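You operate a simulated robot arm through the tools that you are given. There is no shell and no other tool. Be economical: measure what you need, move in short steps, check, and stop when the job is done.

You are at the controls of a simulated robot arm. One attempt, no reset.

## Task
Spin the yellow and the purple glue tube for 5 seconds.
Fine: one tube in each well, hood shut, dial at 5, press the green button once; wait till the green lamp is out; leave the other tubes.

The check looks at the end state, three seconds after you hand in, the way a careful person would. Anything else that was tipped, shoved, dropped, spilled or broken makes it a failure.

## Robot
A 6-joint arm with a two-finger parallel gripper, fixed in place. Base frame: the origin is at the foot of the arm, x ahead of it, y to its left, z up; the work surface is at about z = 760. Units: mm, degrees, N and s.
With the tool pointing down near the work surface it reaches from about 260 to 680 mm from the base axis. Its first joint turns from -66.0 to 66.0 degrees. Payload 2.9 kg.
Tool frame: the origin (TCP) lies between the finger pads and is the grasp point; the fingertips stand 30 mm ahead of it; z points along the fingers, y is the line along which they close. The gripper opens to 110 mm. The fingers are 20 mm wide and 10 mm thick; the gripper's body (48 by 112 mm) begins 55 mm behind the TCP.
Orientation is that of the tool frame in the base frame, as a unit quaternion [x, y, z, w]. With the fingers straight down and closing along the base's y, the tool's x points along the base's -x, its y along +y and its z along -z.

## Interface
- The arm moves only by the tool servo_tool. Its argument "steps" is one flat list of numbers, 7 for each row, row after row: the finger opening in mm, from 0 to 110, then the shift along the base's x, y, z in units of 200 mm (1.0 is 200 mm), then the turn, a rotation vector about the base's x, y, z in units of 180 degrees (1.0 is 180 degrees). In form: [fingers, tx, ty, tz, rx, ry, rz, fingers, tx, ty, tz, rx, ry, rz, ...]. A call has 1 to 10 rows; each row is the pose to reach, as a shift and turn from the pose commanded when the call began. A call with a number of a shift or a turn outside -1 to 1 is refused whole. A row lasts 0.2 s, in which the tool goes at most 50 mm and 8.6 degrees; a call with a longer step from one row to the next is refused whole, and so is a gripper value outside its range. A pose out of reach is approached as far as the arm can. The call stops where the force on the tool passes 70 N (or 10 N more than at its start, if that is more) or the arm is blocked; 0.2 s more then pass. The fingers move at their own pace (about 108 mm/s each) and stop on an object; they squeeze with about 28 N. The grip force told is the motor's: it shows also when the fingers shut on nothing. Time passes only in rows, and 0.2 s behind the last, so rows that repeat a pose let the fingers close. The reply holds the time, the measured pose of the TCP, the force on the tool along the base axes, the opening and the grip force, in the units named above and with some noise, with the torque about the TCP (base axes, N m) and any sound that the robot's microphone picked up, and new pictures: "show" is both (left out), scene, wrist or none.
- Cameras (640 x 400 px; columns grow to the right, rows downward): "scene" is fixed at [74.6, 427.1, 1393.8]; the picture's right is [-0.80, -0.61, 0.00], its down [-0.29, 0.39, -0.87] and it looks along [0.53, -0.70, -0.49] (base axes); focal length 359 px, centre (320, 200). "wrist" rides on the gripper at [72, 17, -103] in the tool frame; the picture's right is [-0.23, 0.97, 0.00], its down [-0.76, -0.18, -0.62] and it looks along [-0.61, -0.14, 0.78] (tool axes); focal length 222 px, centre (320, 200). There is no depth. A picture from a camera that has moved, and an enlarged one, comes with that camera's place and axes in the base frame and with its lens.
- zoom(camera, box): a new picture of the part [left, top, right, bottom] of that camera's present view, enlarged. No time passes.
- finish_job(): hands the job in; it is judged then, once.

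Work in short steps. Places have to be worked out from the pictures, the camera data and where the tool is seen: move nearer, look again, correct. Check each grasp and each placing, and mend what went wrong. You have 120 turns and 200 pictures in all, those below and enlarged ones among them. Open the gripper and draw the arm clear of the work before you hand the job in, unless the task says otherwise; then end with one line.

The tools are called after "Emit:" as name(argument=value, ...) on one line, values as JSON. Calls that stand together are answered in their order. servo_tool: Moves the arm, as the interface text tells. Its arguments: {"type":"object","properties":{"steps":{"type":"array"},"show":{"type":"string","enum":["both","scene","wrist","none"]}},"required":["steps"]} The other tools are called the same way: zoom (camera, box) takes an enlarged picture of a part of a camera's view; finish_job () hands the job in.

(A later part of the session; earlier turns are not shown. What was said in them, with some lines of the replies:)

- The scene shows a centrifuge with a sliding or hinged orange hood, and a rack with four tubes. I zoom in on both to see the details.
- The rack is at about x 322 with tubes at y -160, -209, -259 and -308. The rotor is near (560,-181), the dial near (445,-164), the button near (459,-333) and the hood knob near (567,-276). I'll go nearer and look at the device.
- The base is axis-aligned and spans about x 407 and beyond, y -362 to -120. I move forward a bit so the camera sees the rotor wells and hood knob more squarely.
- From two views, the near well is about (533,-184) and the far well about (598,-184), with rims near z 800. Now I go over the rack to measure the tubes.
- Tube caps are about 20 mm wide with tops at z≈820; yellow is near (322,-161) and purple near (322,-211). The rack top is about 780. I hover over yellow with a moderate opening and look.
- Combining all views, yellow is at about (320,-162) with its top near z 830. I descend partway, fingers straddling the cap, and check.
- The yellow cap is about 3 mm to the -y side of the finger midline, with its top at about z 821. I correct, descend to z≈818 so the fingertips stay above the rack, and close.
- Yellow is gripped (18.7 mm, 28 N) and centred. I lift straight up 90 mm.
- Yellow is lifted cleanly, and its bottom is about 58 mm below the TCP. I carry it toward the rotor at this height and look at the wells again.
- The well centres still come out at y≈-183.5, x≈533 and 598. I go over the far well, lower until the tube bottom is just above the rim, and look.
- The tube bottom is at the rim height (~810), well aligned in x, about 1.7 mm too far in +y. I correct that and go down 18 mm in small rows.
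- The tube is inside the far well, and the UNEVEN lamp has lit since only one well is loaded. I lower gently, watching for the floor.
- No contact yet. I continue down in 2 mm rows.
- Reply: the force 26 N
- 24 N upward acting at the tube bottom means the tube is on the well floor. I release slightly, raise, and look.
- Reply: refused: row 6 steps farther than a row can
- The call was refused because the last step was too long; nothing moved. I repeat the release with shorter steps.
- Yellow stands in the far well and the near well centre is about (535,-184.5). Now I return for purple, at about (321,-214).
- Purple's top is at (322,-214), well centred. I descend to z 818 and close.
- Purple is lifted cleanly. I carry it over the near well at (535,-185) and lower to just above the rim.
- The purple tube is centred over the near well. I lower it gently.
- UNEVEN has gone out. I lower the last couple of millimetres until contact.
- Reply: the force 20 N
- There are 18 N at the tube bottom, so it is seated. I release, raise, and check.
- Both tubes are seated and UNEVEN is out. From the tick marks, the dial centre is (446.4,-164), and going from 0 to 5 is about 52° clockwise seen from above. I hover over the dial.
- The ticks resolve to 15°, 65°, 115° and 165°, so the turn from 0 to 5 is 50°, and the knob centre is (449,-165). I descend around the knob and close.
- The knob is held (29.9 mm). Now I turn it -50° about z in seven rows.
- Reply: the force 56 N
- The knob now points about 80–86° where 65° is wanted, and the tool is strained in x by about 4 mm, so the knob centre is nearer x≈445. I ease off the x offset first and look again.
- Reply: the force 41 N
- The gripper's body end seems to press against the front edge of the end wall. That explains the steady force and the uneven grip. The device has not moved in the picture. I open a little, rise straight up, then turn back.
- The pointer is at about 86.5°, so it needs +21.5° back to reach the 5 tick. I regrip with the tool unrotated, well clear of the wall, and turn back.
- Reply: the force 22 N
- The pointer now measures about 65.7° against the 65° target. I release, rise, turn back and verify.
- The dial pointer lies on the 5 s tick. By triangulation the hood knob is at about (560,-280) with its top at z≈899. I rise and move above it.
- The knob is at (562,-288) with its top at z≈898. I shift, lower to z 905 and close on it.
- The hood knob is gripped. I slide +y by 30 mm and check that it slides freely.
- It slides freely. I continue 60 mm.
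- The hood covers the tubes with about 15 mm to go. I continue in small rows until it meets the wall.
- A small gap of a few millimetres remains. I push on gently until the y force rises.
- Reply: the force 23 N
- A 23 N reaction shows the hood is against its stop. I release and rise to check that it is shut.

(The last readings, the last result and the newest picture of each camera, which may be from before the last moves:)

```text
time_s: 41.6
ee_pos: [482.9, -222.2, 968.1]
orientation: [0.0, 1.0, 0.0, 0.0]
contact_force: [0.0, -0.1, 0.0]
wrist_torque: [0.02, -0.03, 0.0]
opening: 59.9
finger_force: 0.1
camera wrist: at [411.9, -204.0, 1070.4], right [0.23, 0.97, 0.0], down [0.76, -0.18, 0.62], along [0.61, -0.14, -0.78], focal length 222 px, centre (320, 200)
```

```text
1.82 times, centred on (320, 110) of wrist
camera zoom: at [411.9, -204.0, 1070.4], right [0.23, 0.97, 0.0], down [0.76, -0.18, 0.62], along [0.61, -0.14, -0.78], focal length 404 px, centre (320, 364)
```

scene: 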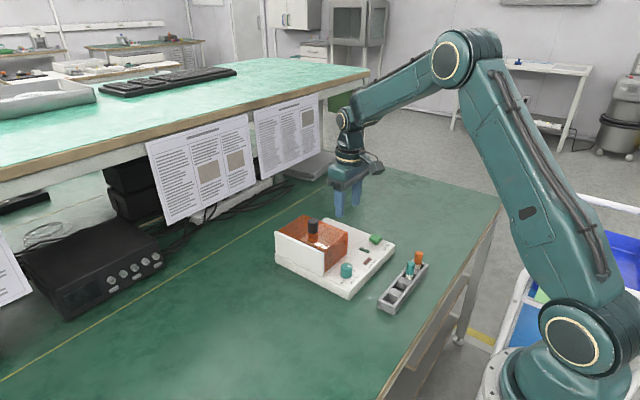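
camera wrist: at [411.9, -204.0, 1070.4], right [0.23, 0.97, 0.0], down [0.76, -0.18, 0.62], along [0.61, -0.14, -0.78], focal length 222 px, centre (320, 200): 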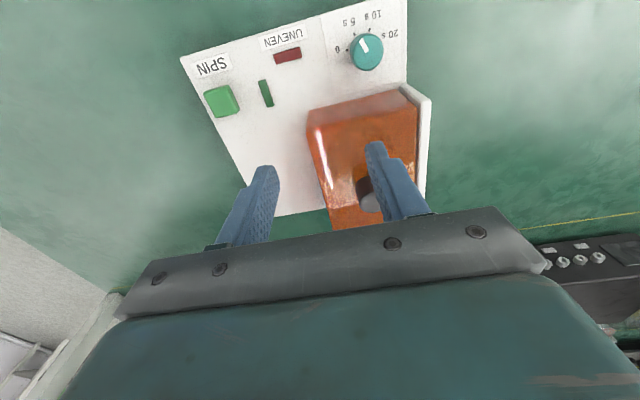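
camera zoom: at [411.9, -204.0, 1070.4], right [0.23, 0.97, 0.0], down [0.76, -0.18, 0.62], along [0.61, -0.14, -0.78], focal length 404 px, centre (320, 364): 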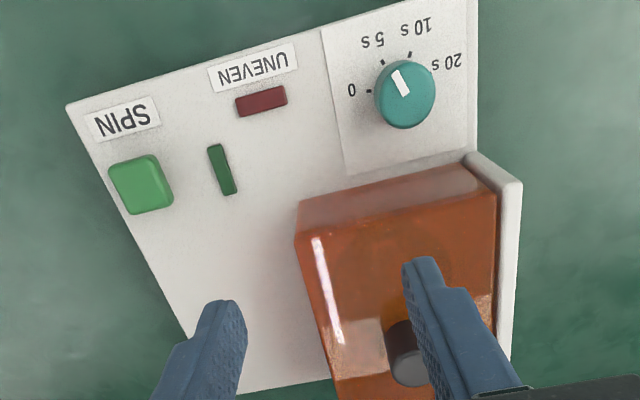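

The hood is shut against the wall and the dial reads 5. The button is at about (453,-327) with its top near z 808–812. I close the fingers and hover above it.

Emit:
servo_tool(steps=[0, -0.05, -0.18, 0, 0, 0, 0, 0, -0.1, -0.36, -0.1, 0, 0, 0, 0, -0.145, -0.525, -0.2, 0, 0, 0, 0, -0.145, -0.525, -0.4, 0, 0, 0, 0, -0.145, -0.525, -0.5, 0, 0, 0, 0, -0.145, -0.525, -0.5, 0, 0, 0], show="wrist")

Emit:
zoom(camera="scene", box=[330, 200, 430, 280])

Emit:
zoom(camera="wrist", box=[230, 70, 430, 210])

```text
time_s: 43.0
ee_pos: [455.9, -327.8, 864.3]
orientation: [0.002, 1.0, 0.0, 0.0]
contact_force: [-0.1, 0.0, -0.2]
wrist_torque: [0.02, 0.01, 0.01]
opening: 0.0
finger_force: 27.8
camera wrist: at [383.4, -310.4, 967.4], right [0.23, 0.97, 0.0], down [0.76, -0.18, 0.62], along [0.61, -0.14, -0.78], focal length 222 px, centre (320, 200)
```

wrist: 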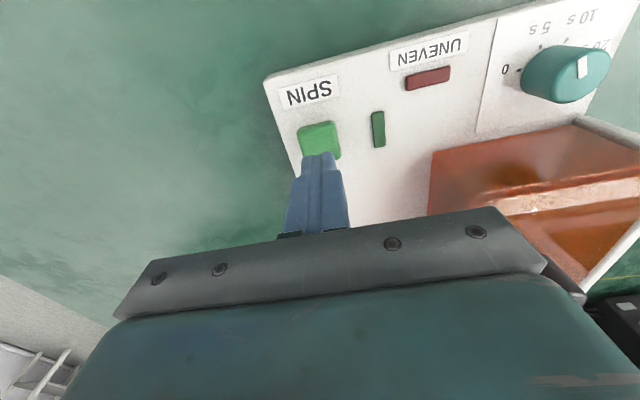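

```text
5.00 times, centred on (380, 240) of scene
camera zoom: at [74.6, 427.1, 1393.8], right [-0.8, -0.61, 0.0], down [-0.29, 0.39, -0.87], along [0.53, -0.7, -0.49], focal length 1795 px, centre (20, 0)
```

zoom: 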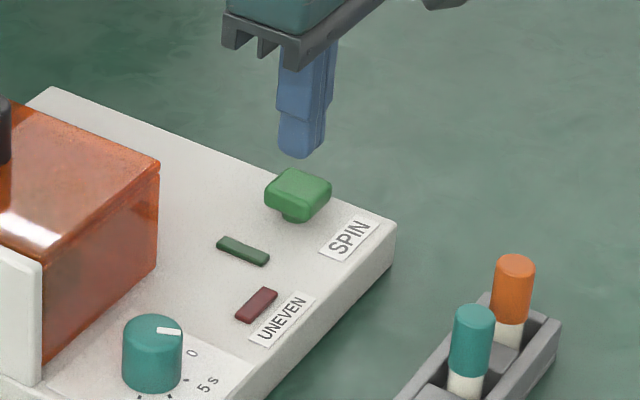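

```text
2.86 times, centred on (330, 140) of wrist
camera zoom: at [383.4, -310.4, 967.4], right [0.23, 0.97, 0.0], down [0.76, -0.18, 0.62], along [0.61, -0.14, -0.78], focal length 635 px, centre (291, 371)
```

zoom: 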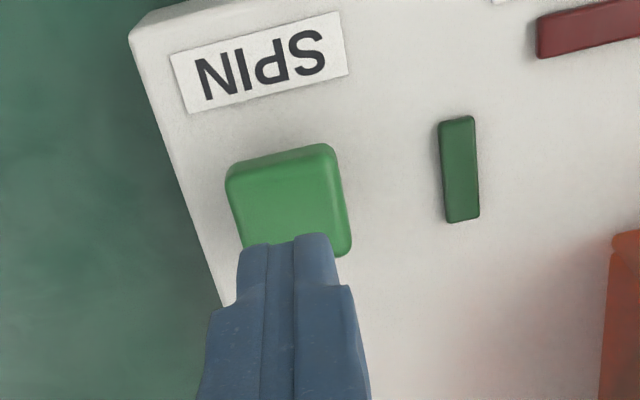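

The tip is over the button. I press down in 3 mm rows, stopping on force.

Emit:
servo_tool(steps=[0, 0.01, 0, -0.09, 0, 0, 0, 0, 0.01, 0, -0.105, 0, 0, 0, 0, 0.01, 0, -0.12, 0, 0, 0, 0, 0.01, 0, -0.13, 0, 0, 0, 0, 0.01, 0, -0.14, 0, 0, 0], show="none")

Emit:
zoom(camera="scene", box=[330, 200, 430, 280])

```text
time_s: 44.2
ee_pos: [456.1, -327.6, 837.0]
orientation: [0.001, 1.0, 0.0, 0.001]
contact_force: [1.1, 1.0, 3.4]
wrist_torque: [0.03, -0.03, -0.04]
opening: 0.0
finger_force: 28.1
heard: click
```

```text
5.00 times, centred on (380, 240) of scene
camera zoom: at [74.6, 427.1, 1393.8], right [-0.8, -0.61, 0.0], down [-0.29, 0.39, -0.87], along [0.53, -0.7, -0.49], focal length 1795 px, centre (20, 0)
```

zoom: 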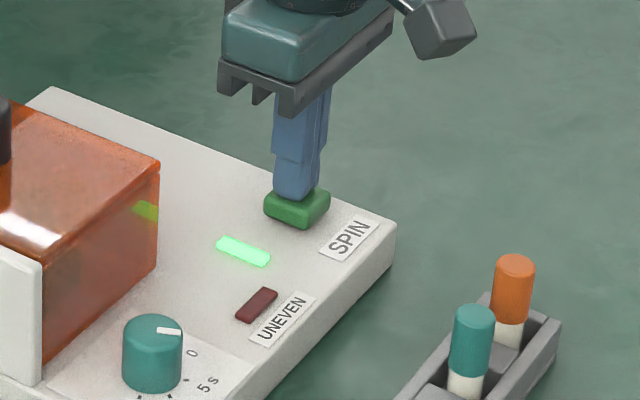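

There was a click and the green lamp is lit, so the spin is running. I lift off straight up and back away, counting the time.

Emit:
servo_tool(steps=[0, 0, 0, 0.2, 0, 0, 0, 0, 0, 0, 0.4, 0, 0, 0, 0, 0, 0, 0.6, 0, 0, 0, 0, 0, 0, 0.8, 0, 0, 0, 60, 0, 0, 0.8, 0, 0, 0, 60, 0, 0, 0.8, 0, 0, 0, 60, 0, 0, 0.8, 0, 0, 0, 60, 0, 0, 0.8, 0, 0, 0], show="scene")

Emit:
servo_tool(steps=[60, 0, 0, 0, 0, 0, 0, 60, 0, 0, 0, 0, 0, 0, 60, 0, 0, 0, 0, 0, 0, 60, 0, 0, 0, 0, 0, 0, 60, 0, 0, 0, 0, 0, 0, 60, 0, 0, 0, 0, 0, 0, 60, 0, 0, 0, 0, 0, 0, 60, 0, 0, 0, 0, 0, 0], show="scene")

Emit:
servo_tool(steps=[60, 0, 0, 0, 0, 0, 0, 60, 0, 0, 0, 0, 0, 0, 60, 0, 0, 0, 0, 0, 0, 60, 0, 0, 0, 0, 0, 0, 60, 0, 0, 0, 0, 0, 0, 60, 0, 0, 0, 0, 0, 0, 60, 0, 0, 0, 0, 0, 0, 60, 0, 0, 0, 0, 0, 0], show="scene")

Emit:
zoom(camera="scene", box=[270, 195, 430, 315])

```text
time_s: 46.0
ee_pos: [456.3, -326.4, 996.3]
orientation: [0.001, 1.0, 0.001, 0.0]
contact_force: [0.2, -0.3, 0.3]
wrist_torque: [-0.01, -0.01, -0.04]
opening: 60.1
finger_force: 0.1
```

scene: 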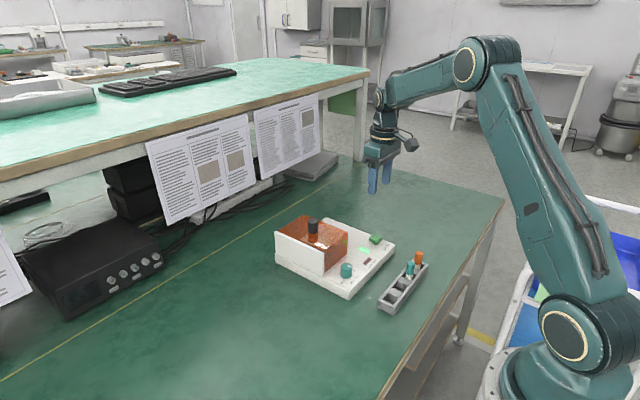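

```text
time_s: 47.8
ee_pos: [455.6, -325.5, 995.0]
orientation: [0.002, 1.0, 0.0, 0.001]
contact_force: [-0.4, 0.0, -0.1]
wrist_torque: [0.01, -0.03, 0.0]
opening: 60.0
finger_force: 0.2
```

scene: 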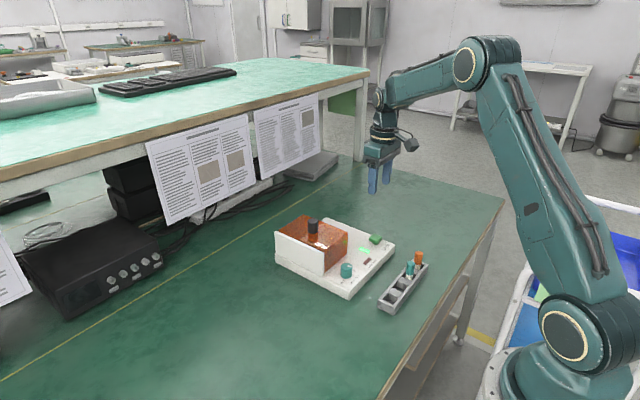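

```text
time_s: 49.6
ee_pos: [456.4, -327.0, 995.0]
orientation: [0.002, 1.0, 0.0, -0.001]
contact_force: [0.5, -0.1, -0.3]
wrist_torque: [0.0, -0.03, 0.04]
opening: 60.0
finger_force: 0.1
```

scene: 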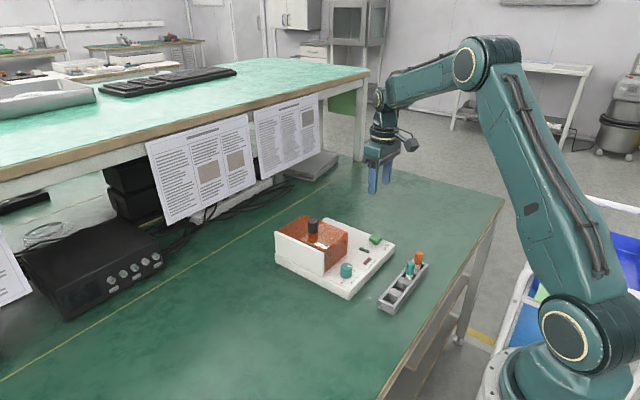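

```text
3.33 times, centred on (350, 255) of scene
camera zoom: at [74.6, 427.1, 1393.8], right [-0.8, -0.61, 0.0], down [-0.29, 0.39, -0.87], along [0.53, -0.7, -0.49], focal length 1197 px, centre (220, 17)
```

zoom: 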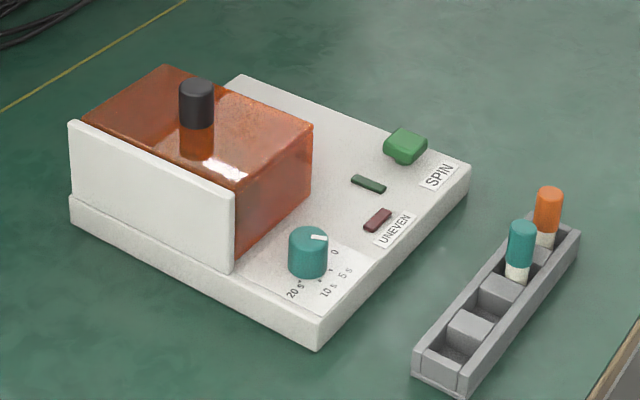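

The lamp went out about 5 s after the press. The hood is shut, UNEVEN is off, the other tubes are untouched, and the arm is clear with the gripper open. I hand in.

Emit:
finish_job()

```text
The job is handed in.
```

I spun the yellow and purple glue tubes with the dial at 5 and the hood shut: I pressed the green button once and handed in after the lamp went out, about 5 seconds later. On the first try at the dial I overshot 5 and the gripper seems to have pressed against the end wall, but the machine did not move in the pictures and I turned the dial back before spinning.
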